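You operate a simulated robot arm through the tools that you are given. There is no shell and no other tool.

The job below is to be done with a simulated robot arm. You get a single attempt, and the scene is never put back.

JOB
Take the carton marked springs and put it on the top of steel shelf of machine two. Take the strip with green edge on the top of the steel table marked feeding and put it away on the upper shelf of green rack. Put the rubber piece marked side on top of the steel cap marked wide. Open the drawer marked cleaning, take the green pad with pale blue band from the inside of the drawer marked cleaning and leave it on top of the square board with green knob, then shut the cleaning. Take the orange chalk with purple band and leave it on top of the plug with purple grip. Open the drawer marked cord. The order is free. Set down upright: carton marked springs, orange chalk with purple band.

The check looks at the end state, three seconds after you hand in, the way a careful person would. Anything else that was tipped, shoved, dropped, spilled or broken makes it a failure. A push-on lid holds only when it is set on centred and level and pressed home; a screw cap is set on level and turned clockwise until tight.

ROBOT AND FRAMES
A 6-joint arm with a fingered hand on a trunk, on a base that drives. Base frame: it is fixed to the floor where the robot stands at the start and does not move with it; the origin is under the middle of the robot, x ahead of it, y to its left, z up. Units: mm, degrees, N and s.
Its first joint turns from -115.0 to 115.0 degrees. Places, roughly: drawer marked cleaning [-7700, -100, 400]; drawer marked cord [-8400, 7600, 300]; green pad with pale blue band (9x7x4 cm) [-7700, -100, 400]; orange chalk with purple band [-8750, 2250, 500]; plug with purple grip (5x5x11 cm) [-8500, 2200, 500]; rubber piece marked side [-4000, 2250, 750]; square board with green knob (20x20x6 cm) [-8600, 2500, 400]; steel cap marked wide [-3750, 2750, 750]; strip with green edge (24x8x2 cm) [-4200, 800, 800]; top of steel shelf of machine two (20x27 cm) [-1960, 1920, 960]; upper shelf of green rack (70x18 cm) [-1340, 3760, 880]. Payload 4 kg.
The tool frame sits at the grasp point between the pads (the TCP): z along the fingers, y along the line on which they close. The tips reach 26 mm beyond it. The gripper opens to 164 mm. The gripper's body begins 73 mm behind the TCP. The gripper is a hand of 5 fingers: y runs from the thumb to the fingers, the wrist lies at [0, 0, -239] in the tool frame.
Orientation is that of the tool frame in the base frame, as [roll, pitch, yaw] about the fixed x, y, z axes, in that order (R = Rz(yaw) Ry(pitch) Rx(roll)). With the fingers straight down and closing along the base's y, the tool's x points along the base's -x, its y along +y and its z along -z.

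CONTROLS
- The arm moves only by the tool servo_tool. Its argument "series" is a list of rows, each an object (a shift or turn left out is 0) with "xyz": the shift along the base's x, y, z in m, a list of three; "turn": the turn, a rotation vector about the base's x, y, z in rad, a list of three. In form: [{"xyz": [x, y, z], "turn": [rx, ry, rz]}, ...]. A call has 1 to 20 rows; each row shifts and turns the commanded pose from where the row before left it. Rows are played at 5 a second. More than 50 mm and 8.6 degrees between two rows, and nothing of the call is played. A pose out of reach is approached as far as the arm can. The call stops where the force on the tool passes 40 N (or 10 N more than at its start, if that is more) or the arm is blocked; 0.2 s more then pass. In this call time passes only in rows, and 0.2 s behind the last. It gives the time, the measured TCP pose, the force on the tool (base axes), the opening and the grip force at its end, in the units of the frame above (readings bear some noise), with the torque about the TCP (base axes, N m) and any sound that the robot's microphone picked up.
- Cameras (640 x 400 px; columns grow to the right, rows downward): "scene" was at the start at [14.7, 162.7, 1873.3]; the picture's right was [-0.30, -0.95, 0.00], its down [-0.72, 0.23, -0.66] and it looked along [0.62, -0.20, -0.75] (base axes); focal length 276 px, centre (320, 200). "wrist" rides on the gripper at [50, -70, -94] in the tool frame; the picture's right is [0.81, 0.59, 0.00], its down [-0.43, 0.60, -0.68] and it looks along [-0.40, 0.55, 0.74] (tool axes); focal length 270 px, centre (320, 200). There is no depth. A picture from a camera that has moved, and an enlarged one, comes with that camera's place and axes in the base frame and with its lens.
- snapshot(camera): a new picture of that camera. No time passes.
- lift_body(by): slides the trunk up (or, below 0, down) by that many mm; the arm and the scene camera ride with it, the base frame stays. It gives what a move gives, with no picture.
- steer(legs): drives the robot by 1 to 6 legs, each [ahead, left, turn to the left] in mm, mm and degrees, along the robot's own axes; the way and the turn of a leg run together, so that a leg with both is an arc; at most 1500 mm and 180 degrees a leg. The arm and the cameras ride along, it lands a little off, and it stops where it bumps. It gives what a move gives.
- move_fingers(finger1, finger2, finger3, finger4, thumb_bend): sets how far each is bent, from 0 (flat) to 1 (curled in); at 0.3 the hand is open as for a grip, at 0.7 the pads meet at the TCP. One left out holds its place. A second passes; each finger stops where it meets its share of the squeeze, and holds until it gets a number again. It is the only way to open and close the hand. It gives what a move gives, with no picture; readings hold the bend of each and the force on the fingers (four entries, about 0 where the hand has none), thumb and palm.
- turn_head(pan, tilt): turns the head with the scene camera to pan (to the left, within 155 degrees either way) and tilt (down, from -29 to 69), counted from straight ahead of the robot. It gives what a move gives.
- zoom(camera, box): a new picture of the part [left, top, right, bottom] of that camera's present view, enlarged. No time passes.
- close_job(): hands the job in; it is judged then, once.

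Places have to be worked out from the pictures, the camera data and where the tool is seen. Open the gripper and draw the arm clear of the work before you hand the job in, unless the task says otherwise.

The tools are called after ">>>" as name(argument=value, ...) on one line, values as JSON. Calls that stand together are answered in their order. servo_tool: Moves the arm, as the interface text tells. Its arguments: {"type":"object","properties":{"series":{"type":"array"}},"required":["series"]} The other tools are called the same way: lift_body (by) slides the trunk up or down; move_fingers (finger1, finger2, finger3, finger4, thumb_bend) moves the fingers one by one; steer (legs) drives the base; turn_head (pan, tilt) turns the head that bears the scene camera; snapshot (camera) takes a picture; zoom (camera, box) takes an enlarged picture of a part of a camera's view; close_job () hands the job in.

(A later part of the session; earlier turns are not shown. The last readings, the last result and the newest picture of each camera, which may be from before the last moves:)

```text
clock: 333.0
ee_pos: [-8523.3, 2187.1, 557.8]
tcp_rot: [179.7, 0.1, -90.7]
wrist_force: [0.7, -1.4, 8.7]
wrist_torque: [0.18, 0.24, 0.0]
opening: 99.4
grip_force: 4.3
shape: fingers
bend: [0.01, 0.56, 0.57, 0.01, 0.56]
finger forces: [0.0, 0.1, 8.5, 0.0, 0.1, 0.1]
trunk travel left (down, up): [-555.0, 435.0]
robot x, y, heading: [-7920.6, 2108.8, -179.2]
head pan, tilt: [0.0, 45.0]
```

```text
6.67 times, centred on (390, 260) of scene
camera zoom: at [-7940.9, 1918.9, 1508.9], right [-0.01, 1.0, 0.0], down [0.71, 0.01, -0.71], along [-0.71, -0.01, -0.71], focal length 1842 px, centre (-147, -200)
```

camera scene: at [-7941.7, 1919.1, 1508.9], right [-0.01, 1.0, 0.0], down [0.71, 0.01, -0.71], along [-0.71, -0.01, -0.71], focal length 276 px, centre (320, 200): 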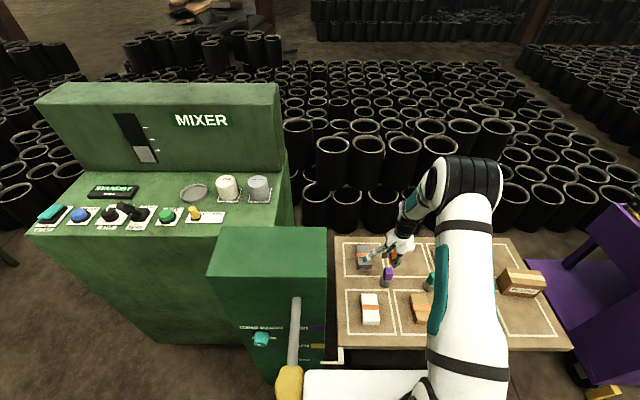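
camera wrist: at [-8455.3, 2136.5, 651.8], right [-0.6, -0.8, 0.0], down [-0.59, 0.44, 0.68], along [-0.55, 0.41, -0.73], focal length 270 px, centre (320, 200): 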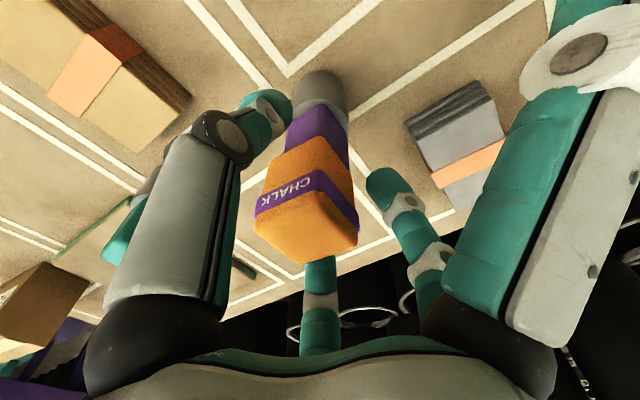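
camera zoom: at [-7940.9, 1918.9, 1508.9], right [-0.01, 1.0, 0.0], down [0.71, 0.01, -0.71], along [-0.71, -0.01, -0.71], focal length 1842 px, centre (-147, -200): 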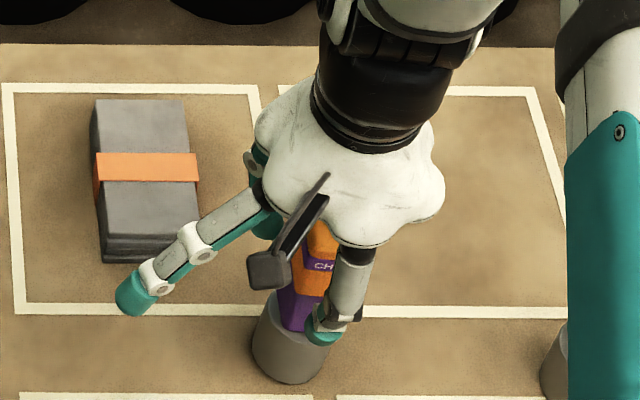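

Only finger 3 still leans on the chalk because the chalk sits slightly towards it; I open finger 3 gradually, then the rest.

>>> move_fingers(finger3=0.54)

>>> move_fingers(finger2=0.5, finger3=0.5, thumb_bend=0.5)

>>> zoom(camera="wrist", box=[230, 60, 410, 280])

```text
clock: 334.0
ee_pos: [-8523.8, 2187.1, 557.2]
tcp_rot: [179.9, 0.1, -90.7]
wrist_force: [-0.7, 0.2, 4.2]
wrist_torque: [0.12, 0.1, -0.01]
opening: 99.6
grip_force: 1.7
shape: fingers
bend: [0.01, 0.56, 0.54, 0.01, 0.56]
finger forces: [0.1, 0.0, 4.2, 0.0, 0.0, 0.1]
trunk travel left (down, up): [-555.0, 435.0]
robot x, y, heading: [-7924.1, 2106.8, -179.6]
head pan, tilt: [0.0, 45.0]
```

```text
clock: 335.0
ee_pos: [-8524.3, 2187.4, 558.5]
tcp_rot: [179.7, 0.1, -90.6]
wrist_force: [-0.5, -0.5, -0.2]
wrist_torque: [-0.02, 0.01, 0.02]
opening: 100.3
grip_force: 0.0
shape: fingers
bend: [0.01, 0.5, 0.5, 0.01, 0.5]
finger forces: [0.0, 0.0, 0.0, 0.0, 0.0, 0.0]
trunk travel left (down, up): [-555.0, 435.0]
robot x, y, heading: [-7919.8, 2107.9, -179.5]
head pan, tilt: [0.0, 45.0]
```

```text
1.82 times, centred on (320, 170) of wrist
camera zoom: at [-8455.8, 2136.5, 651.6], right [-0.6, -0.8, 0.0], down [-0.59, 0.44, 0.68], along [-0.55, 0.41, -0.73], focal length 491 px, centre (320, 254)
```

zoom: 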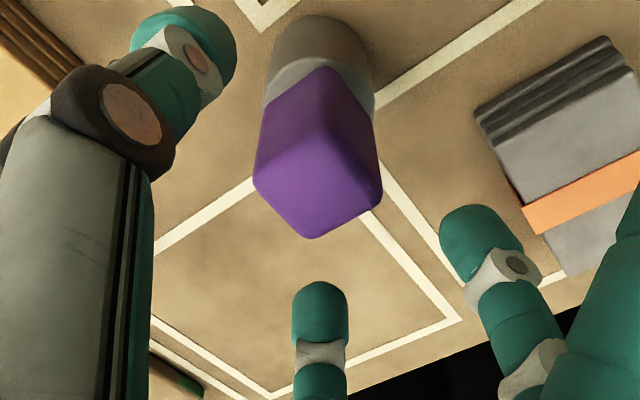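

The chalk has slipped off the plug. I look where it went.

>>> snapshot(camera="wrist")

>>> zoom(camera="scene", box=[320, 210, 480, 330])

>>> snapshot(camera="scene")

```text
taken
camera wrist: at [-8455.8, 2136.5, 651.6], right [-0.6, -0.8, 0.0], down [-0.59, 0.44, 0.68], along [-0.55, 0.41, -0.73], focal length 270 px, centre (320, 200)
```

wrist: 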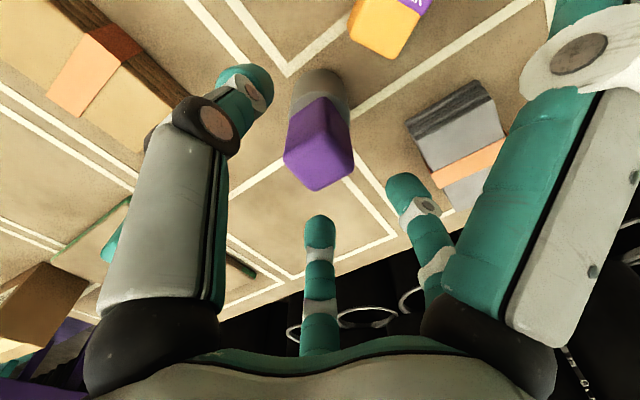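

```text
3.33 times, centred on (400, 270) of scene
camera zoom: at [-7941.7, 1919.0, 1508.9], right [-0.01, 1.0, 0.0], down [0.71, 0.01, -0.71], along [-0.71, -0.01, -0.71], focal length 921 px, centre (53, -33)
```

zoom: 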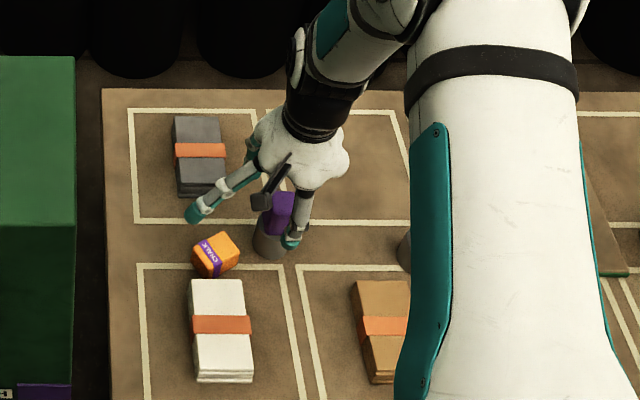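

```text
taken
camera scene: at [-7941.7, 1919.0, 1508.9], right [-0.01, 1.0, 0.0], down [0.71, 0.01, -0.71], along [-0.71, -0.01, -0.71], focal length 276 px, centre (320, 200)
```

scene: 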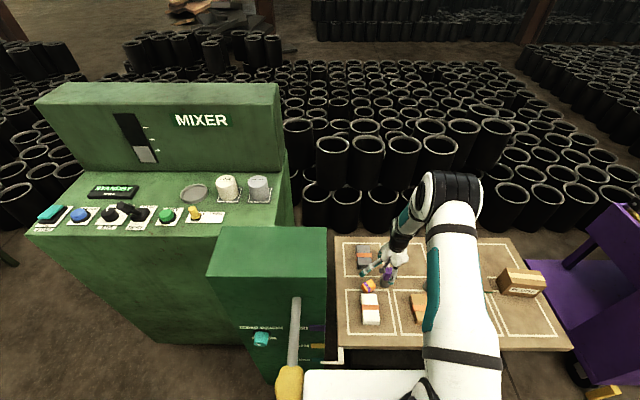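

It landed on the bench just south of the plug. I raise the hand clear and zoom to see which way up it lies.

>>> servo_tool(series=[{"xyz": [0, 0, 0.03]}, {"xyz": [0, 0, 0.04]}])

>>> zoom(camera="scene", box=[345, 260, 405, 310])

>>> zoom(camera="wrist", box=[240, 0, 440, 125])

```text
clock: 335.6
ee_pos: [-8527.0, 2187.3, 628.6]
tcp_rot: [179.7, 0.2, -90.7]
wrist_force: [-0.5, 0.4, 0.2]
wrist_torque: [0.01, -0.01, 0.02]
opening: 100.2
grip_force: 0.1
shape: fingers
bend: [0.01, 0.5, 0.5, 0.01, 0.5]
finger forces: [0.0, 0.1, 0.0, 0.1, 0.0, 0.0]
trunk travel left (down, up): [-555.0, 435.0]
robot x, y, heading: [-7922.9, 2102.3, -179.4]
head pan, tilt: [0.0, 45.0]
```

```text
8.00 times, centred on (375, 285) of scene
camera zoom: at [-7941.3, 1919.0, 1508.8], right [-0.01, 1.0, 0.0], down [0.71, 0.01, -0.71], along [-0.71, -0.01, -0.71], focal length 2211 px, centre (-120, -480)
```

zoom: 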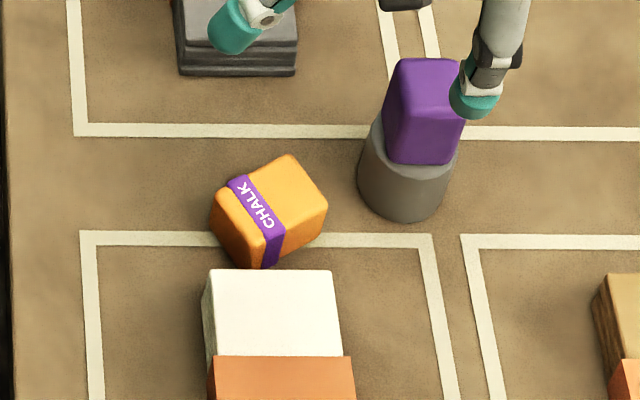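

```text
3.20 times, centred on (340, 62) of wrist
camera zoom: at [-8458.4, 2135.8, 721.8], right [-0.6, -0.8, 0.0], down [-0.59, 0.44, 0.68], along [-0.55, 0.41, -0.73], focal length 865 px, centre (256, 640)
```

zoom: 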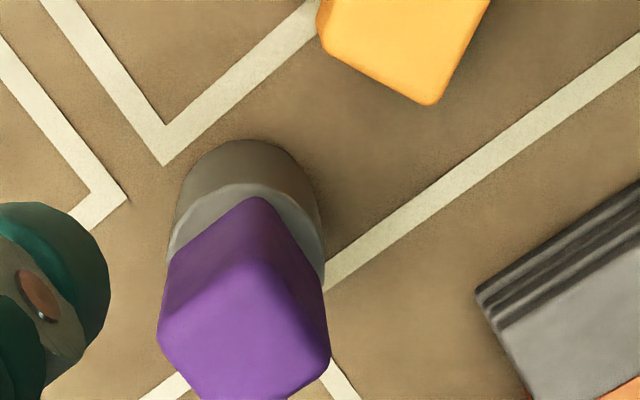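

The chalk lies on its side with its top end pointing south-east, so it must be re-oriented by a quarter turn in the hand. I first raise the hand and test the compact posture with fingers 1 and 4 fully curled.

>>> lift_body(by=120)

>>> move_fingers(finger1=1.0, finger2=0.48, finger3=0.48, finger4=0.5, thumb_bend=0.5)

>>> snapshot(camera="wrist")

>>> zoom(camera="scene", box=[330, 200, 450, 300])

```text
clock: 337.1
ee_pos: [-8527.4, 2187.1, 747.6]
tcp_rot: [179.7, 0.1, -90.8]
wrist_force: [-0.3, 0.3, -0.2]
wrist_torque: [-0.01, 0.0, 0.0]
opening: 100.4
grip_force: 0.0
shape: fingers
bend: [0.01, 0.5, 0.5, 0.01, 0.5]
finger forces: [0.1, 0.0, 0.0, 0.0, 0.1, 0.0]
trunk travel left (down, up): [-675.0, 315.0]
robot x, y, heading: [-7924.0, 2107.2, -179.4]
head pan, tilt: [0.0, 45.0]
```

```text
clock: 338.1
ee_pos: [-8527.5, 2185.5, 748.3]
tcp_rot: [179.7, 0.0, -90.7]
wrist_force: [-0.1, -0.1, 0.3]
wrist_torque: [0.0, -0.01, -0.01]
opening: 70.5
grip_force: 0.1
shape: fingers
bend: [1.0, 0.48, 0.48, 0.5, 0.5]
finger forces: [0.0, 0.0, 0.1, 0.0, 0.0, 0.0]
trunk travel left (down, up): [-675.0, 315.0]
robot x, y, heading: [-7924.1, 2103.6, -179.3]
head pan, tilt: [0.0, 45.0]
```

```text
taken
camera wrist: at [-8458.8, 2135.9, 841.5], right [-0.6, -0.8, 0.0], down [-0.59, 0.44, 0.68], along [-0.55, 0.41, -0.73], focal length 270 px, centre (320, 200)
```

wrist: 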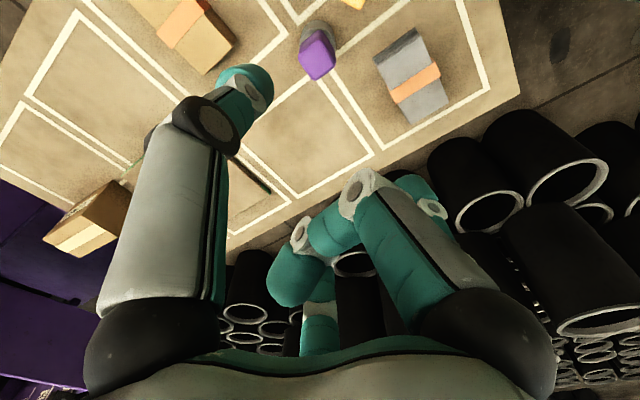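

```text
4.00 times, centred on (390, 250) of scene
camera zoom: at [-7941.7, 1919.0, 1628.9], right [-0.01, 1.0, 0.0], down [0.71, 0.01, -0.71], along [-0.71, -0.01, -0.71], focal length 1106 px, centre (40, 0)
```

zoom: 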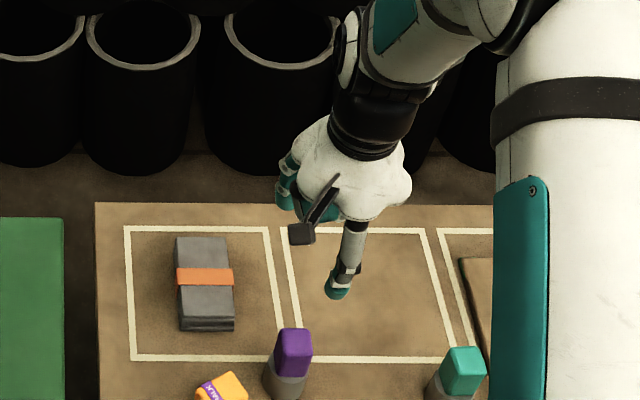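

The curled finger stays above the grasp zone. I test whether the wrist can turn to yaw −180° (needed for the re-orientation), here in free space.

>>> servo_tool(series=[{"turn": [0, 0, -0.13]}, {"turn": [0, 0, -0.13]}, {"turn": [0, 0, -0.13]}, {"turn": [0, 0, -0.13]}, {"turn": [0, 0, -0.13]}, {"turn": [0, 0, -0.13]}, {"turn": [0, 0, -0.13]}, {"turn": [0, 0, -0.13]}, {"turn": [0, 0, -0.13]}, {"turn": [0, 0, -0.13]}, {"turn": [0, 0, -0.13]}, {"turn": [0, 0, -0.13]}])

```text
clock: 340.7
ee_pos: [-8526.1, 2186.8, 748.2]
tcp_rot: [179.7, 0.1, 179.7]
wrist_force: [0.0, -0.4, -0.4]
wrist_torque: [-0.04, 0.02, 0.03]
opening: 70.6
grip_force: 0.0
shape: fingers
bend: [1.0, 0.48, 0.48, 0.5, 0.5]
finger forces: [0.0, 0.0, 0.0, 0.0, 0.1, 0.1]
trunk travel left (down, up): [-675.0, 315.0]
robot x, y, heading: [-7920.4, 2106.9, -179.5]
head pan, tilt: [0.0, 45.0]
```

Yaw 180° works. Now I test the pitched-forward final pose (30° below horizontal) from here.

>>> servo_tool(series=[{"turn": [0, 0.13, 0]}, {"turn": [0, 0.13, 0]}, {"turn": [0, 0.13, 0]}, {"turn": [0, 0.13, 0]}, {"turn": [0, 0.13, 0]}, {"turn": [0, 0.13, 0]}, {"turn": [0, 0.13, 0]}, {"turn": [0, 0.137, 0]}])

>>> snapshot(camera="scene")

>>> snapshot(camera="wrist")

```text
clock: 342.5
ee_pos: [-8524.7, 2161.5, 745.4]
tcp_rot: [-174.3, -41.0, 179.8]
wrist_force: [0.1, 0.4, -0.6]
wrist_torque: [-0.01, 0.02, -0.03]
opening: 70.6
grip_force: 0.0
shape: fingers
bend: [1.0, 0.48, 0.48, 0.5, 0.5]
finger forces: [0.0, 0.0, 0.1, 0.0, 0.0, 0.0]
out of reach, approached as far as the arm can: row 3, 4, 5, 6
trunk travel left (down, up): [-675.0, 315.0]
robot x, y, heading: [-7920.6, 2102.3, -179.5]
head pan, tilt: [0.0, 45.0]
```

```text
taken
camera scene: at [-7941.7, 1919.1, 1628.9], right [-0.01, 1.0, 0.0], down [0.71, 0.01, -0.71], along [-0.71, -0.01, -0.71], focal length 276 px, centre (320, 200)
```

scene: 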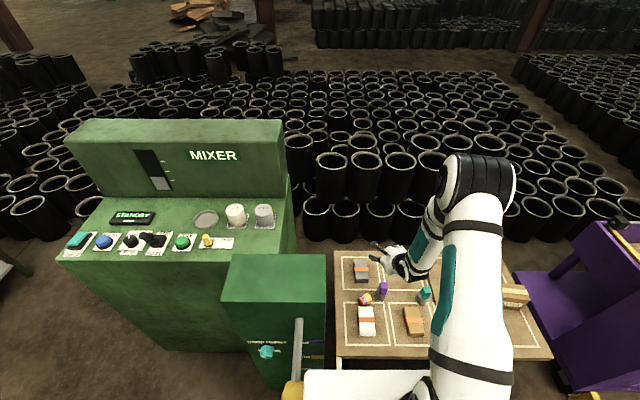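

```text
taken
camera wrist: at [-8497.7, 2103.1, 854.9], right [-0.65, 0.59, 0.49], down [0.73, 0.66, 0.18], along [-0.21, 0.47, -0.86], focal length 270 px, centre (320, 200)
```

wrist: 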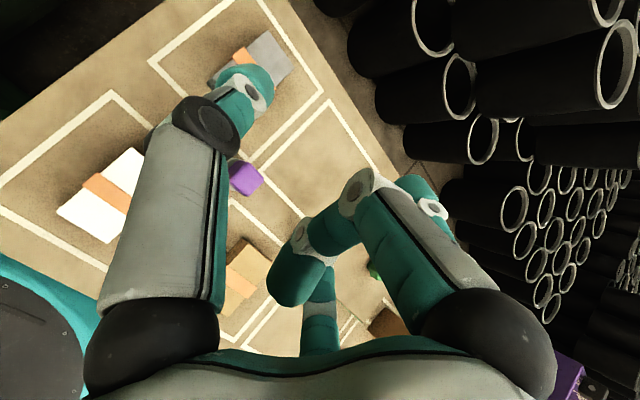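

The arm got to about 41° with some drift; I try continuing to see whether it is a hard limit.

>>> servo_tool(series=[{"turn": [0, 0.1, 0]}, {"turn": [0, 0.1, 0]}, {"turn": [0, 0.1, 0]}, {"turn": [0, 0.1, 0]}])

```text
clock: 343.5
ee_pos: [-8523.6, 2163.1, 746.5]
tcp_rot: [-174.0, -63.9, 179.8]
wrist_force: [0.5, -0.4, -0.2]
wrist_torque: [-0.01, 0.01, -0.02]
opening: 70.3
grip_force: 0.1
shape: fingers
bend: [1.0, 0.48, 0.48, 0.5, 0.5]
finger forces: [0.0, 0.0, 0.1, 0.0, 0.1, 0.0]
trunk travel left (down, up): [-675.0, 315.0]
robot x, y, heading: [-7922.5, 2105.3, -179.5]
head pan, tilt: [0.0, 45.0]
```

The final pose is reachable (26–30° below horizontal). Now I need the chalk's exact pose, so I zoom in on it again.

>>> zoom(camera="scene", box=[346, 276, 394, 306])

```text
13.33 times, centred on (370, 291) of scene
camera zoom: at [-7941.8, 1919.2, 1629.0], right [-0.01, 1.0, 0.0], down [0.71, 0.01, -0.71], along [-0.71, -0.01, -0.71], focal length 3685 px, centre (-347, -1013)
```

zoom: 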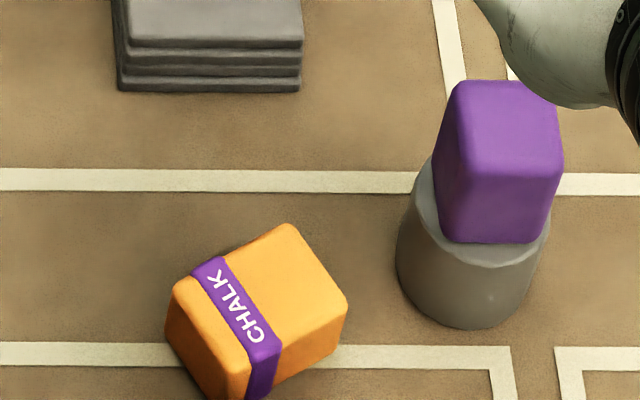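

The chalk lies at about (−8505, 2117), axis azimuth ≈−61° with its top end towards SE, size ≈32×32×46 mm. I bring the hand back to vertical first.

>>> servo_tool(series=[{"turn": [0, -0.139, 0]}, {"turn": [0, -0.139, 0]}, {"turn": [0, -0.139, 0]}, {"turn": [0, -0.139, 0]}, {"turn": [0, -0.139, 0]}, {"turn": [0, -0.139, 0]}, {"turn": [0, -0.139, 0]}, {"turn": [0, -0.139, 0]}])

>>> zoom(camera="scene", box=[340, 270, 420, 340])

```text
clock: 345.3
ee_pos: [-8528.2, 2147.3, 748.2]
tcp_rot: [-170.5, -9.5, 177.1]
wrist_force: [2.6, 3.0, -1.1]
wrist_torque: [-0.18, 0.16, 0.1]
opening: 70.4
grip_force: 0.0
shape: fingers
bend: [1.0, 0.48, 0.48, 0.5, 0.5]
finger forces: [0.0, 0.0, 0.0, 0.0, 0.0, 0.0]
out of reach, approached as far as the arm can: row 6, 7
trunk travel left (down, up): [-675.0, 315.0]
robot x, y, heading: [-7919.2, 2103.1, -179.4]
head pan, tilt: [0.0, 45.0]
```

```text
5.71 times, centred on (380, 305) of scene
camera zoom: at [-7942.0, 1919.0, 1628.9], right [-0.01, 1.0, 0.0], down [0.71, 0.01, -0.71], along [-0.71, -0.01, -0.71], focal length 1579 px, centre (-23, -400)
```

zoom: 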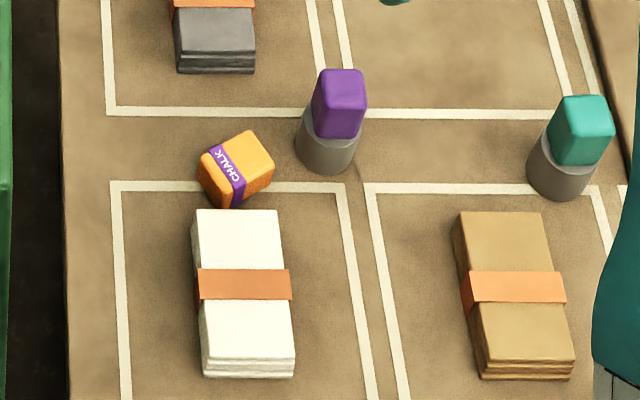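

The white block's edge is only about 15 mm from the chalk, so I will pre-close the thumb. I turn the hand about the vertical towards the grasp yaw and move above the chalk.

>>> servo_tool(series=[{"xyz": [0.002, -0.0025, 0], "turn": [0, 0, 0.133]}, {"xyz": [0.002, -0.0025, 0], "turn": [0, 0, 0.133]}, {"xyz": [0.002, -0.0025, 0], "turn": [0, 0, 0.133]}, {"xyz": [0.002, -0.0025, 0], "turn": [0, 0, 0.133]}, {"xyz": [0.002, -0.0025, 0], "turn": [0, 0, 0.133]}, {"xyz": [0.002, -0.0025, 0], "turn": [0, 0, 0.133]}, {"xyz": [0.002, -0.0025, 0], "turn": [0, 0, 0.133]}, {"xyz": [0.002, -0.0025, 0], "turn": [0, 0, 0.133]}, {"xyz": [0.002, -0.0025, 0], "turn": [0, 0, 0.133]}, {"xyz": [0.002, -0.0025, 0], "turn": [0, 0, 0.133]}, {"xyz": [0.002, -0.0025, 0], "turn": [0, 0, 0.133]}, {"xyz": [0.002, -0.0025, 0], "turn": [0, 0, 0.133]}, {"xyz": [0.002, -0.0025, 0], "turn": [0, 0, 0.133]}, {"xyz": [0.002, -0.0025, 0], "turn": [0, 0, 0.133]}, {"turn": [0, 0, 0.133]}, {"turn": [0, 0, 0.133]}])

```text
clock: 348.7
ee_pos: [-8496.6, 2117.1, 747.4]
tcp_rot: [-171.8, -9.1, -58.0]
wrist_force: [0.3, 0.0, -0.4]
wrist_torque: [0.01, 0.02, -0.01]
opening: 70.8
grip_force: 0.0
shape: fingers
bend: [1.0, 0.48, 0.48, 0.5, 0.5]
finger forces: [0.1, 0.0, 0.0, 0.0, 0.0, 0.0]
trunk travel left (down, up): [-675.0, 315.0]
robot x, y, heading: [-7921.8, 2104.4, -179.3]
head pan, tilt: [0.0, 45.0]
```

I tilt the hand to the planned grasp orientation (15° off vertical, leaning away from the plug) and set the fingers.

>>> servo_tool(series=[{"xyz": [-0.0006, -0.0028, 0], "turn": [0.072, 0.0845, -0.0098]}, {"xyz": [-0.0006, -0.0028, 0], "turn": [0.072, 0.0845, -0.0098]}, {"xyz": [-0.0006, -0.0028, 0], "turn": [0.072, 0.0845, -0.0098]}, {"xyz": [-0.0006, -0.0028, 0], "turn": [0.072, 0.0845, -0.0098]}])

>>> move_fingers(finger1=1.0, finger2=0.48, finger3=0.48, finger4=0.5, thumb_bend=0.57)

>>> lift_body(by=-200)

>>> snapshot(camera="wrist")

>>> zoom(camera="scene", box=[330, 210, 430, 310])

```text
clock: 349.7
ee_pos: [-8500.3, 2104.4, 747.1]
tcp_rot: [179.8, 15.0, -60.7]
wrist_force: [0.0, 0.6, 0.1]
wrist_torque: [0.03, -0.01, 0.0]
opening: 70.6
grip_force: 0.1
shape: fingers
bend: [1.0, 0.48, 0.48, 0.5, 0.5]
finger forces: [0.0, 0.0, 0.0, 0.0, 0.0, 0.1]
trunk travel left (down, up): [-675.0, 315.0]
robot x, y, heading: [-7919.6, 2105.7, -179.7]
head pan, tilt: [0.0, 45.0]
```

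```text
clock: 350.7
ee_pos: [-8498.5, 2105.6, 746.6]
tcp_rot: [179.9, 15.0, -61.0]
wrist_force: [-1.3, 0.5, 0.7]
wrist_torque: [-0.04, 0.01, 0.02]
opening: 62.6
grip_force: 0.0
shape: fingers
bend: [1.0, 0.48, 0.48, 0.5, 0.56]
finger forces: [0.1, 0.0, 0.1, 0.0, 0.0, 0.0]
trunk travel left (down, up): [-675.0, 315.0]
robot x, y, heading: [-7921.7, 2102.5, -179.6]
head pan, tilt: [0.0, 45.0]
```

```text
clock: 352.9
ee_pos: [-8499.0, 2104.0, 546.5]
tcp_rot: [179.9, 14.9, -60.9]
wrist_force: [0.8, 0.6, 0.0]
wrist_torque: [0.0, -0.01, -0.01]
opening: 62.4
grip_force: 0.2
shape: fingers
bend: [1.0, 0.48, 0.48, 0.5, 0.56]
finger forces: [0.1, 0.1, 0.0, 0.0, 0.0, 0.1]
trunk travel left (down, up): [-475.0, 515.0]
robot x, y, heading: [-7923.9, 2102.0, -179.7]
head pan, tilt: [0.0, 45.0]
```

```text
taken
camera wrist: at [-8403.5, 2076.6, 624.1], right [-0.13, -0.97, -0.21], down [-0.64, -0.08, 0.77], along [-0.76, 0.23, -0.61], focal length 270 px, centre (320, 200)
```

wrist: 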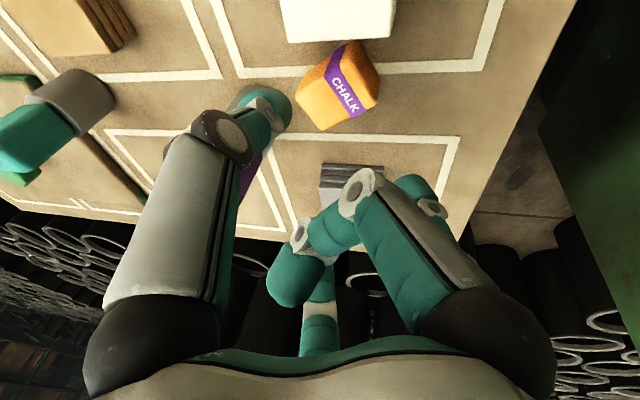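

```text
4.00 times, centred on (380, 260) of scene
camera zoom: at [-7941.6, 1919.0, 1428.9], right [-0.01, 1.0, 0.0], down [0.71, 0.01, -0.71], along [-0.71, -0.01, -0.71], focal length 1106 px, centre (80, -40)
```

zoom: 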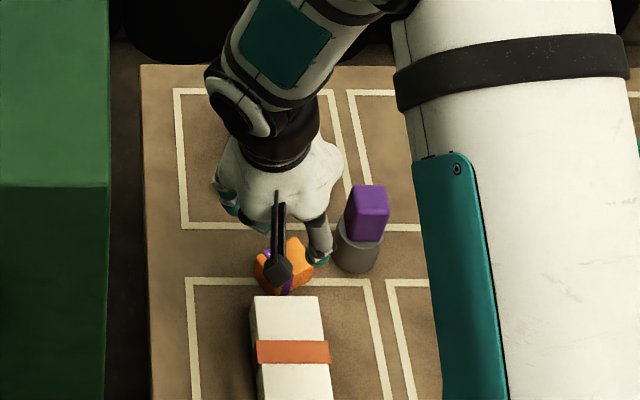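

I zoom the wrist view on the chalk to check the alignment.

>>> zoom(camera="wrist", box=[230, 10, 430, 150])

```text
2.86 times, centred on (330, 80) of wrist
camera zoom: at [-8403.5, 2076.6, 624.1], right [-0.13, -0.97, -0.21], down [-0.64, -0.08, 0.77], along [-0.76, 0.23, -0.61], focal length 772 px, centre (291, 543)
```

zoom: 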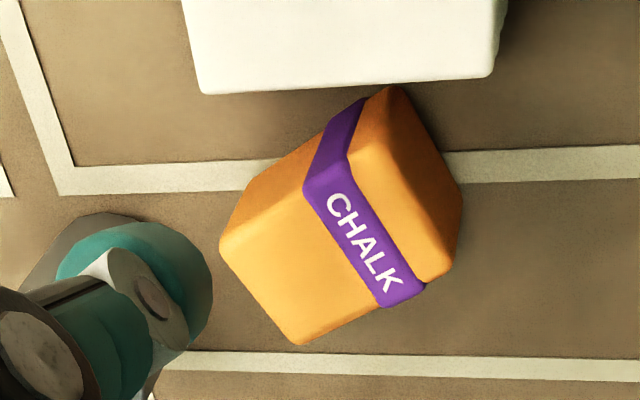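

Both cameras agree on the chalk's pose. I pre-close the thumb a bit more, descend to z≈480 and look again.

>>> move_fingers(thumb_bend=0.595)

>>> servo_tool(series=[{"xyz": [-0.001, 0.002, -0.02]}, {"xyz": [0, 0, -0.025]}, {"xyz": [0, 0, -0.02]}])

>>> snapshot(camera="wrist")

>>> zoom(camera="scene", box=[330, 210, 430, 310])

```text
clock: 353.9
ee_pos: [-8497.9, 2104.5, 546.5]
tcp_rot: [179.9, 15.0, -60.9]
wrist_force: [-0.5, 0.2, -0.3]
wrist_torque: [-0.04, 0.02, -0.01]
opening: 58.3
grip_force: 0.1
shape: fingers
bend: [1.0, 0.48, 0.48, 0.5, 0.59]
finger forces: [0.0, 0.0, 0.0, 0.1, 0.0, 0.0]
trunk travel left (down, up): [-475.0, 515.0]
robot x, y, heading: [-7923.7, 2103.9, -179.6]
head pan, tilt: [0.0, 45.0]
```

```text
clock: 354.7
ee_pos: [-8499.1, 2107.3, 483.2]
tcp_rot: [179.9, 15.0, -60.8]
wrist_force: [-0.2, 0.0, -0.7]
wrist_torque: [0.01, 0.0, 0.0]
opening: 58.3
grip_force: 0.1
shape: fingers
bend: [1.0, 0.48, 0.48, 0.5, 0.59]
finger forces: [0.0, 0.1, 0.1, 0.0, 0.0, 0.0]
trunk travel left (down, up): [-475.0, 515.0]
robot x, y, heading: [-7921.5, 2101.6, -179.4]
head pan, tilt: [0.0, 45.0]
```

```text
taken
camera wrist: at [-8403.3, 2078.8, 560.3], right [-0.13, -0.97, -0.21], down [-0.64, -0.08, 0.77], along [-0.76, 0.23, -0.61], focal length 270 px, centre (320, 200)
```

wrist: 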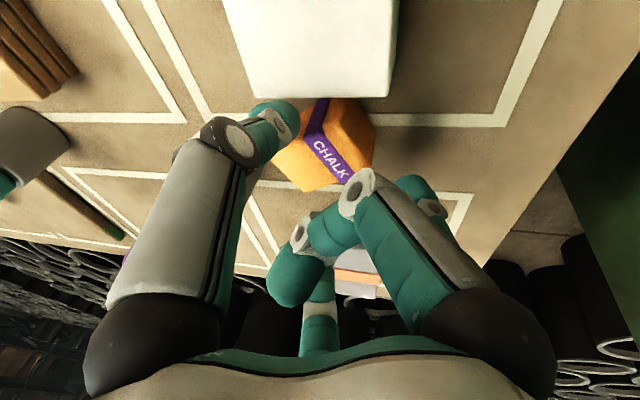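

```text
4.00 times, centred on (380, 260) of scene
camera zoom: at [-7941.7, 1919.0, 1428.9], right [-0.01, 1.0, 0.0], down [0.71, 0.01, -0.71], along [-0.71, -0.01, -0.71], focal length 1106 px, centre (80, -40)
```

zoom: 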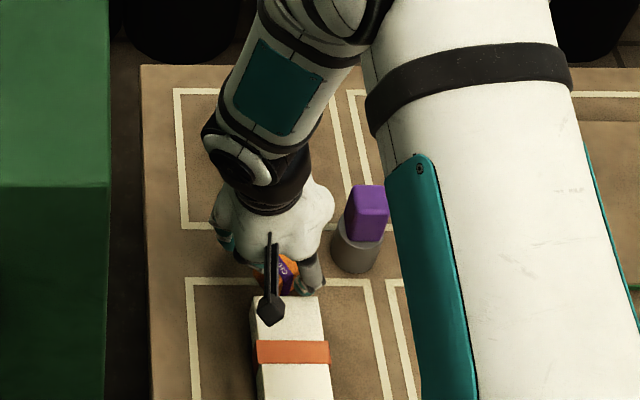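

>>> servo_tool(series=[{"xyz": [0, 0, -0.012]}, {"xyz": [0, 0, -0.01]}, {"xyz": [0, 0, -0.006]}])

>>> snapshot(camera="wrist")

```text
clock: 355.5
ee_pos: [-8504.0, 2102.7, 461.8]
tcp_rot: [179.1, 15.2, -60.9]
wrist_force: [3.2, -4.8, 26.0]
wrist_torque: [-1.28, 0.3, 0.3]
opening: 58.6
grip_force: 13.6
shape: fingers
bend: [1.0, 0.48, 0.48, 0.5, 0.59]
finger forces: [0.1, 26.2, 0.0, 0.1, 0.1, 0.1]
trunk travel left (down, up): [-475.0, 515.0]
robot x, y, heading: [-7918.1, 2104.9, -179.3]
head pan, tilt: [0.0, 45.0]
stopped in row 3: the force on the tool passed its limit at 47 N (the readings are from after the stop); the commanded pose is now the measured one
```

```text
taken
camera wrist: at [-8407.7, 2075.6, 537.9], right [-0.13, -0.97, -0.2], down [-0.63, -0.08, 0.78], along [-0.77, 0.23, -0.6], focal length 270 px, centre (320, 200)
```

wrist: 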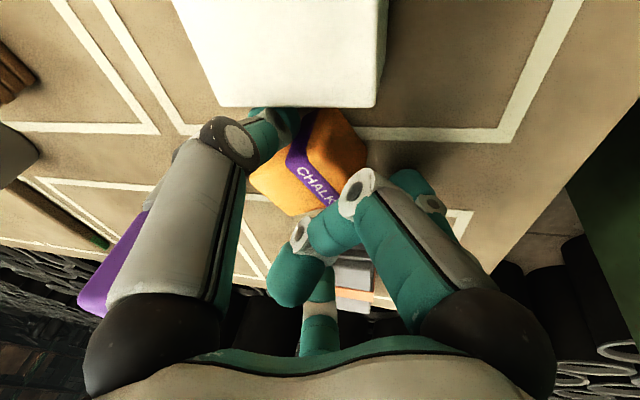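

Finger 2's tip touched the bench (bench z≈423), so this is as low as it goes. I back up 4 mm, re-centre and close on the chalk.

>>> servo_tool(series=[{"xyz": [0.003, 0.003, 0.0045]}])

>>> move_fingers(finger2=0.72, finger3=0.72, thumb_bend=0.72)

>>> snapshot(camera="wrist")

```text
clock: 355.9
ee_pos: [-8499.2, 2109.1, 462.1]
tcp_rot: [179.4, 15.1, -60.8]
wrist_force: [1.2, -1.6, 9.4]
wrist_torque: [-0.46, 0.11, 0.07]
opening: 58.0
grip_force: 4.5
shape: fingers
bend: [1.0, 0.48, 0.48, 0.5, 0.59]
finger forces: [0.0, 8.6, 0.1, 0.0, 0.5, 0.0]
trunk travel left (down, up): [-475.0, 515.0]
robot x, y, heading: [-7920.8, 2103.2, -179.5]
head pan, tilt: [0.0, 45.0]
```

```text
clock: 356.9
ee_pos: [-8500.6, 2108.2, 464.0]
tcp_rot: [179.3, 15.2, -60.9]
wrist_force: [-0.9, 0.6, -0.3]
wrist_torque: [0.01, -0.05, 0.04]
opening: 51.8
grip_force: 13.9
shape: fingers
bend: [1.0, 0.59, 0.59, 0.5, 0.65]
finger forces: [0.1, 6.8, 7.0, 0.0, 13.8, 0.0]
trunk travel left (down, up): [-475.0, 515.0]
robot x, y, heading: [-7926.4, 2104.4, -179.3]
head pan, tilt: [0.0, 45.0]
```

```text
taken
camera wrist: at [-8404.2, 2079.6, 539.8], right [-0.13, -0.97, -0.2], down [-0.63, -0.08, 0.77], along [-0.76, 0.23, -0.6], focal length 270 px, centre (320, 200)
```

wrist: 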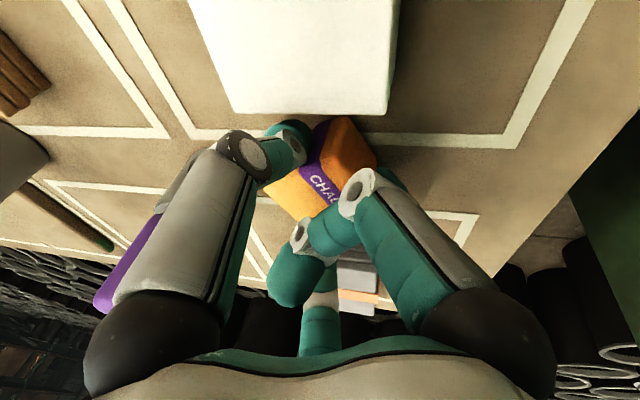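

The chalk is gripped (14 N vs 2×7 N). I lift it gently.

>>> servo_tool(series=[{"xyz": [0, 0, 0.01]}, {"xyz": [0, 0, 0.015]}, {"xyz": [0, 0, 0.02]}, {"xyz": [0, 0, 0.02]}])

>>> lift_body(by=200)

>>> snapshot(camera="wrist")

>>> zoom(camera="scene", box=[320, 200, 440, 320])

```text
clock: 357.9
ee_pos: [-8499.5, 2105.6, 527.2]
tcp_rot: [179.5, 15.2, -61.0]
wrist_force: [0.4, 0.0, -0.8]
wrist_torque: [-0.01, -0.03, 0.04]
opening: 51.8
grip_force: 13.4
shape: fingers
bend: [1.0, 0.59, 0.59, 0.5, 0.65]
finger forces: [0.0, 6.8, 6.9, 0.1, 13.8, 0.1]
trunk travel left (down, up): [-475.0, 515.0]
robot x, y, heading: [-7921.9, 2101.3, -179.4]
head pan, tilt: [0.0, 45.0]
```

```text
clock: 360.1
ee_pos: [-8499.3, 2106.9, 726.6]
tcp_rot: [179.4, 15.0, -60.9]
wrist_force: [0.7, 0.2, 0.4]
wrist_torque: [-0.06, 0.0, 0.0]
opening: 52.0
grip_force: 14.1
shape: fingers
bend: [1.0, 0.59, 0.59, 0.5, 0.65]
finger forces: [0.0, 6.9, 6.9, 0.0, 13.8, 0.0]
trunk travel left (down, up): [-675.0, 315.0]
robot x, y, heading: [-7922.2, 2104.0, -179.6]
head pan, tilt: [0.0, 45.0]
```

```text
taken
camera wrist: at [-8403.3, 2078.3, 804.2], right [-0.13, -0.97, -0.2], down [-0.63, -0.08, 0.77], along [-0.76, 0.23, -0.6], focal length 270 px, centre (320, 200)
```

wrist: 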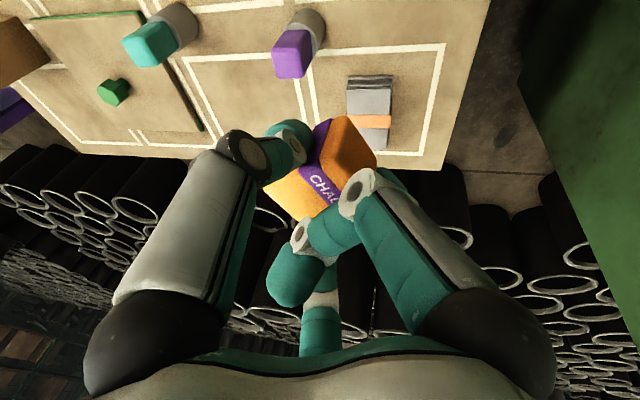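

```text
3.33 times, centred on (380, 260) of scene
camera zoom: at [-7941.6, 1918.8, 1628.8], right [-0.01, 1.0, 0.0], down [0.71, 0.01, -0.71], along [-0.71, -0.01, -0.71], focal length 921 px, centre (120, 0)
```

zoom: 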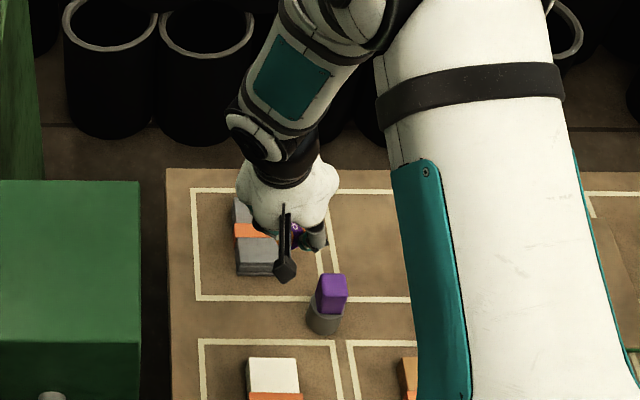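

The lying chalk is in hand and the neighbours are undisturbed. To keep the wrist away from its roll limit I first shift the base 100 mm right, then straighten the hand and turn it to yaw 180°.

>>> steer(legs=[[0, -100, 0]])

>>> servo_tool(series=[{"xyz": [0, -0.01, 0], "turn": [-0.114, -0.064, 0]}, {"xyz": [0, -0.01, 0], "turn": [-0.114, -0.064, 0]}, {"turn": [0, 0, -0.13]}, {"turn": [0, 0, -0.13]}, {"turn": [0, 0, -0.13]}, {"turn": [0, 0, -0.13]}, {"turn": [0, 0, -0.13]}, {"turn": [0, 0, -0.13]}, {"turn": [0, 0, -0.13]}, {"turn": [0, 0, -0.13]}, {"turn": [0, 0, -0.13]}, {"turn": [0, 0, -0.13]}, {"turn": [0, 0, -0.13]}, {"turn": [0, 0, -0.13]}, {"turn": [0, 0, -0.13]}, {"turn": [0, 0, -0.13]}, {"turn": [0, 0, -0.13]}, {"turn": [0, 0, -0.127]}])

```text
clock: 361.2
ee_pos: [-8500.4, 2210.0, 726.9]
tcp_rot: [179.4, 15.0, -61.0]
wrist_force: [0.5, -0.3, -1.0]
wrist_torque: [-0.02, 0.02, -0.01]
opening: 51.6
grip_force: 14.0
shape: fingers
bend: [1.0, 0.59, 0.59, 0.5, 0.65]
finger forces: [0.0, 6.8, 6.9, 0.1, 13.8, 0.0]
trunk travel left (down, up): [-675.0, 315.0]
robot x, y, heading: [-7923.2, 2207.5, -179.9]
head pan, tilt: [0.0, 45.0]
```

```text
clock: 365.0
ee_pos: [-8499.7, 2189.4, 727.8]
tcp_rot: [179.5, 0.1, 179.8]
wrist_force: [0.0, -0.2, -0.9]
wrist_torque: [0.01, -0.01, 0.01]
opening: 51.9
grip_force: 13.9
shape: fingers
bend: [1.0, 0.59, 0.59, 0.5, 0.65]
finger forces: [0.1, 6.7, 6.9, 0.1, 13.9, 0.0]
trunk travel left (down, up): [-675.0, 315.0]
robot x, y, heading: [-7923.2, 2208.4, -179.5]
head pan, tilt: [0.0, 45.0]
```

Vertical at yaw 180° with no complaint. Now the quarter turn: pitch the hand forward 75° (so the chalk comes upright).

>>> servo_tool(series=[{"turn": [0, 0.131, 0]}, {"turn": [0, 0.131, 0]}, {"turn": [0, 0.131, 0]}, {"turn": [0, 0.131, 0]}, {"turn": [0, 0.131, 0]}])

>>> servo_tool(series=[{"turn": [0, 0.131, 0]}, {"turn": [0, 0.131, 0]}, {"turn": [0, 0.131, 0]}, {"turn": [0, 0.131, 0]}, {"turn": [0, 0.131, 0]}])

>>> snapshot(camera="wrist")

>>> snapshot(camera="scene")

```text
clock: 366.2
ee_pos: [-8501.0, 2189.8, 726.7]
tcp_rot: [179.5, -37.5, -180.0]
wrist_force: [-0.1, 0.2, 0.0]
wrist_torque: [-0.02, -0.01, -0.02]
opening: 52.0
grip_force: 13.5
shape: fingers
bend: [1.0, 0.59, 0.59, 0.5, 0.65]
finger forces: [0.0, 6.8, 6.8, 0.0, 13.7, 0.0]
trunk travel left (down, up): [-675.0, 315.0]
robot x, y, heading: [-7928.2, 2202.7, -179.7]
head pan, tilt: [0.0, 45.0]
```

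```text
clock: 367.4
ee_pos: [-8521.0, 2188.6, 732.5]
tcp_rot: [179.6, -70.5, 179.9]
wrist_force: [-0.1, 1.1, -0.4]
wrist_torque: [0.04, 0.02, -0.02]
opening: 51.8
grip_force: 13.8
shape: fingers
bend: [1.0, 0.59, 0.59, 0.5, 0.65]
finger forces: [0.0, 6.8, 6.9, 0.0, 13.8, 0.0]
out of reach, approached as far as the arm can: row 5
trunk travel left (down, up): [-675.0, 315.0]
robot x, y, heading: [-7924.9, 2203.5, -179.4]
head pan, tilt: [0.0, 45.0]
```

```text
taken
camera wrist: at [-8451.5, 2119.3, 810.7], right [-0.26, 0.59, 0.76], down [0.79, 0.59, -0.18], along [-0.56, 0.55, -0.62], focal length 270 px, centre (320, 200)
```

wrist: 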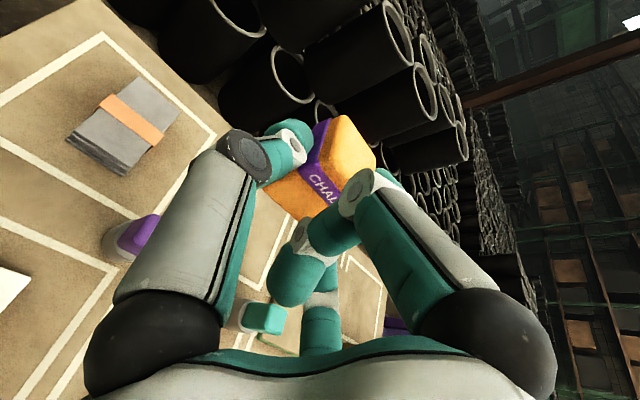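

```text
taken
camera scene: at [-7942.2, 2021.1, 1628.9], right [-0.01, 1.0, 0.0], down [0.71, 0.01, -0.71], along [-0.71, -0.01, -0.71], focal length 276 px, centre (320, 200)
```

scene: 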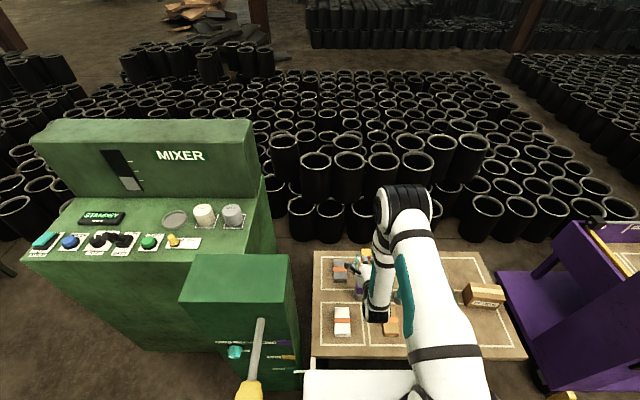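

The hand is at −70.5° pitch with the chalk nearly upright. I zoom in to judge how upright it is.

>>> zoom(camera="scene", box=[330, 230, 410, 300])

>>> zoom(camera="wrist", box=[230, 90, 430, 230])

```text
5.71 times, centred on (370, 265) of scene
camera zoom: at [-7942.2, 2021.1, 1628.9], right [-0.01, 1.0, 0.0], down [0.71, 0.01, -0.71], along [-0.71, -0.01, -0.71], focal length 1579 px, centre (34, -171)
```

zoom: 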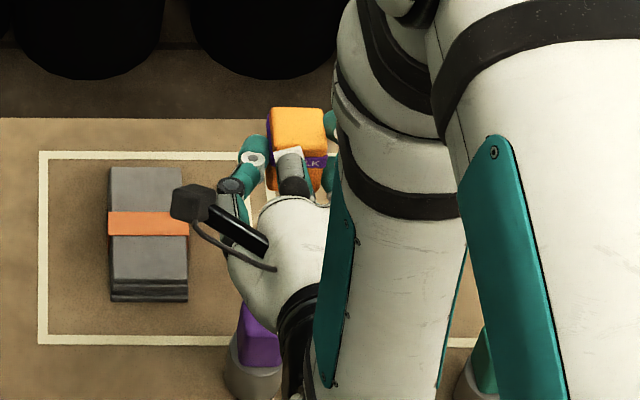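

```text
2.86 times, centred on (330, 160) of wrist
camera zoom: at [-8451.5, 2119.3, 810.7], right [-0.26, 0.59, 0.76], down [0.79, 0.59, -0.18], along [-0.56, 0.55, -0.62], focal length 772 px, centre (291, 314)
```

zoom: 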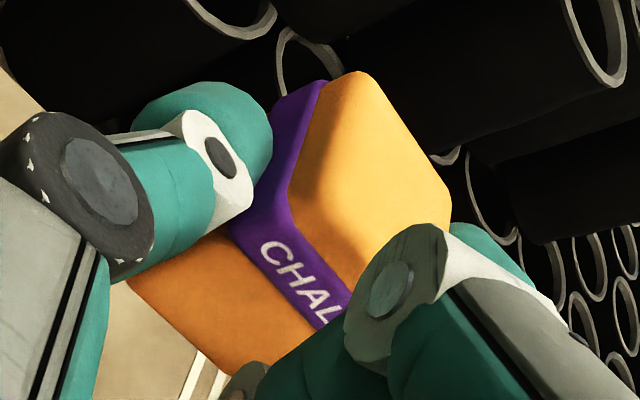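

The chalk is now upright in the hand (band near the top, text upright), short of vertical by about 4°. I back the base 70 mm to gain reach and finish the turn.

>>> steer(legs=[[-75, 0, 0]])

>>> servo_tool(series=[{"xyz": [-0.02, 0, 0]}, {"xyz": [-0.02, 0, 0]}, {"xyz": [-0.015, 0, 0], "turn": [0, 0.038, 0]}, {"xyz": [0, 0, 0], "turn": [0, 0.038, 0]}])

>>> zoom(camera="scene", box=[330, 200, 430, 290])

```text
clock: 368.4
ee_pos: [-8446.3, 2188.4, 732.4]
tcp_rot: [179.6, -70.6, 179.8]
wrist_force: [0.9, 0.1, -1.1]
wrist_torque: [-0.02, -0.03, 0.02]
opening: 52.0
grip_force: 13.6
shape: fingers
bend: [1.0, 0.59, 0.59, 0.5, 0.65]
finger forces: [0.1, 6.9, 6.9, 0.0, 13.8, 0.0]
trunk travel left (down, up): [-675.0, 315.0]
robot x, y, heading: [-7850.2, 2208.1, -179.6]
head pan, tilt: [0.0, 45.0]
```

```text
clock: 369.4
ee_pos: [-8501.5, 2189.7, 730.4]
tcp_rot: [179.6, -74.9, 179.8]
wrist_force: [-0.4, 0.5, -1.0]
wrist_torque: [0.01, -0.01, -0.04]
opening: 51.9
grip_force: 13.9
shape: fingers
bend: [1.0, 0.59, 0.59, 0.5, 0.65]
finger forces: [0.0, 6.8, 6.8, 0.0, 13.9, 0.1]
trunk travel left (down, up): [-675.0, 315.0]
robot x, y, heading: [-7846.4, 2205.7, -179.6]
head pan, tilt: [0.0, 45.0]
```

```text
4.44 times, centred on (380, 245) of scene
camera zoom: at [-7867.6, 2021.6, 1628.9], right [-0.01, 1.0, 0.0], down [0.71, 0.01, -0.71], along [-0.71, -0.01, -0.71], focal length 1228 px, centre (53, 0)
```

zoom: 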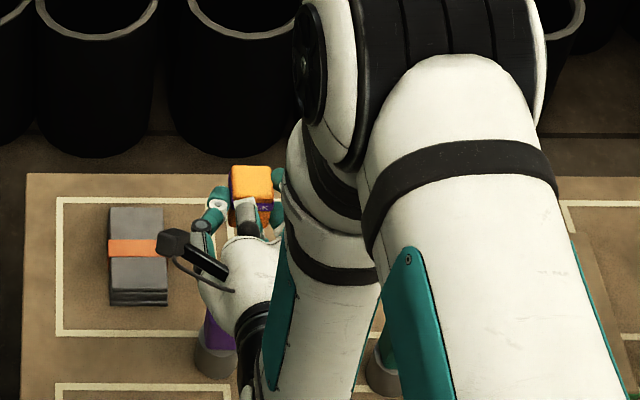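

>>> zoom(camera="scene", box=[350, 228, 390, 258])

>>> zoom(camera="wrist", box=[230, 90, 430, 230])

```text
13.33 times, centred on (370, 243) of scene
camera zoom: at [-7867.6, 2021.6, 1628.9], right [-0.01, 1.0, 0.0], down [0.71, 0.01, -0.71], along [-0.71, -0.01, -0.71], focal length 3685 px, centre (-347, -373)
```

zoom: 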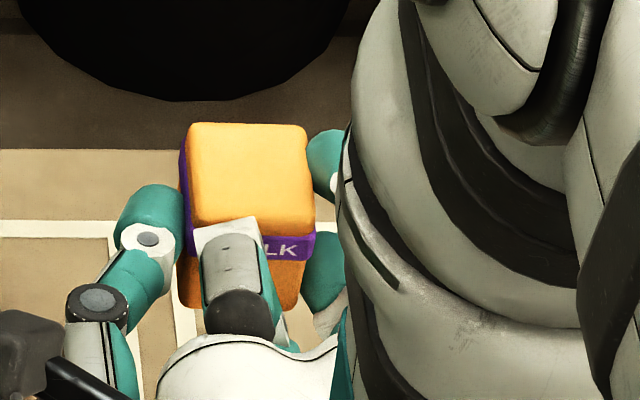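

```text
2.86 times, centred on (330, 160) of wrist
camera zoom: at [-8425.4, 2120.5, 804.1], right [-0.21, 0.59, 0.78], down [0.77, 0.59, -0.24], along [-0.6, 0.55, -0.58], focal length 772 px, centre (291, 314)
```

zoom: 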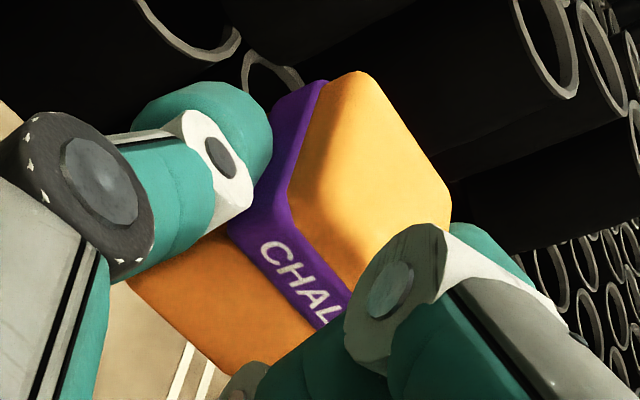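

The chalk is upright with finger 4 underneath, where the plug will be. I open finger 1 (now on top) and curl finger 4 out of the way, then check the chalk's lean again.

>>> move_fingers(finger1=0.05)

>>> move_fingers(finger4=1.0)

>>> zoom(camera="scene", box=[350, 228, 390, 258])

>>> zoom(camera="wrist", box=[230, 70, 430, 230])

```text
clock: 370.4
ee_pos: [-8501.0, 2190.3, 730.3]
tcp_rot: [179.6, -74.9, 179.8]
wrist_force: [-0.2, -0.9, -2.1]
wrist_torque: [0.01, -0.07, -0.02]
opening: 16.8
grip_force: 17.1
shape: fingers
bend: [0.81, 0.6, 0.6, 0.5, 0.64]
finger forces: [9.5, 5.5, 6.7, 0.1, 13.1, 0.1]
trunk travel left (down, up): [-675.0, 315.0]
robot x, y, heading: [-7846.8, 2204.3, -179.9]
head pan, tilt: [0.0, 45.0]
```

```text
clock: 371.4
ee_pos: [-8500.1, 2188.4, 731.9]
tcp_rot: [179.6, -74.9, 179.7]
wrist_force: [-0.2, -0.2, -1.3]
wrist_torque: [0.02, -0.01, 0.0]
opening: 98.7
grip_force: 16.3
shape: fingers
bend: [0.06, 0.6, 0.61, 0.61, 0.65]
finger forces: [0.0, 7.5, 7.4, 6.9, 12.1, 0.0]
trunk travel left (down, up): [-675.0, 315.0]
robot x, y, heading: [-7850.3, 2211.8, -179.6]
head pan, tilt: [0.0, 45.0]
```

```text
13.33 times, centred on (370, 243) of scene
camera zoom: at [-7867.5, 2021.6, 1628.9], right [-0.01, 1.0, 0.0], down [0.71, 0.01, -0.71], along [-0.71, -0.01, -0.71], focal length 3685 px, centre (-347, -373)
```

zoom: 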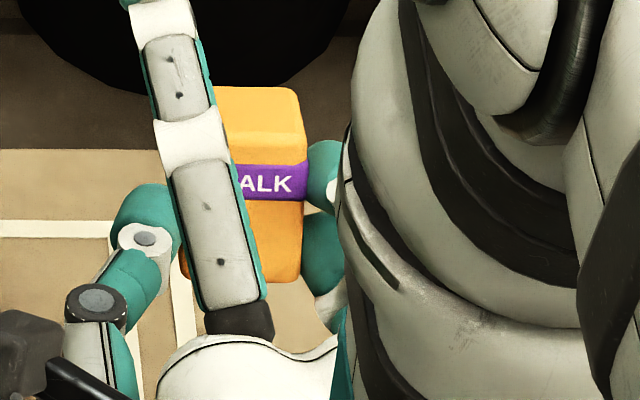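

```text
2.50 times, centred on (330, 150) of wrist
camera zoom: at [-8425.2, 2120.5, 804.2], right [-0.21, 0.59, 0.78], down [0.77, 0.59, -0.24], along [-0.6, 0.55, -0.58], focal length 676 px, centre (295, 325)
```

zoom: 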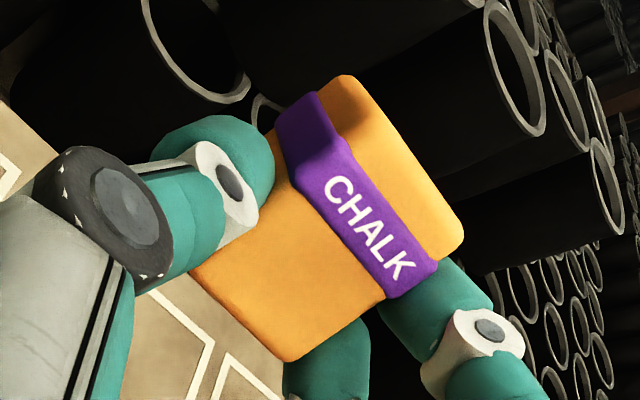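

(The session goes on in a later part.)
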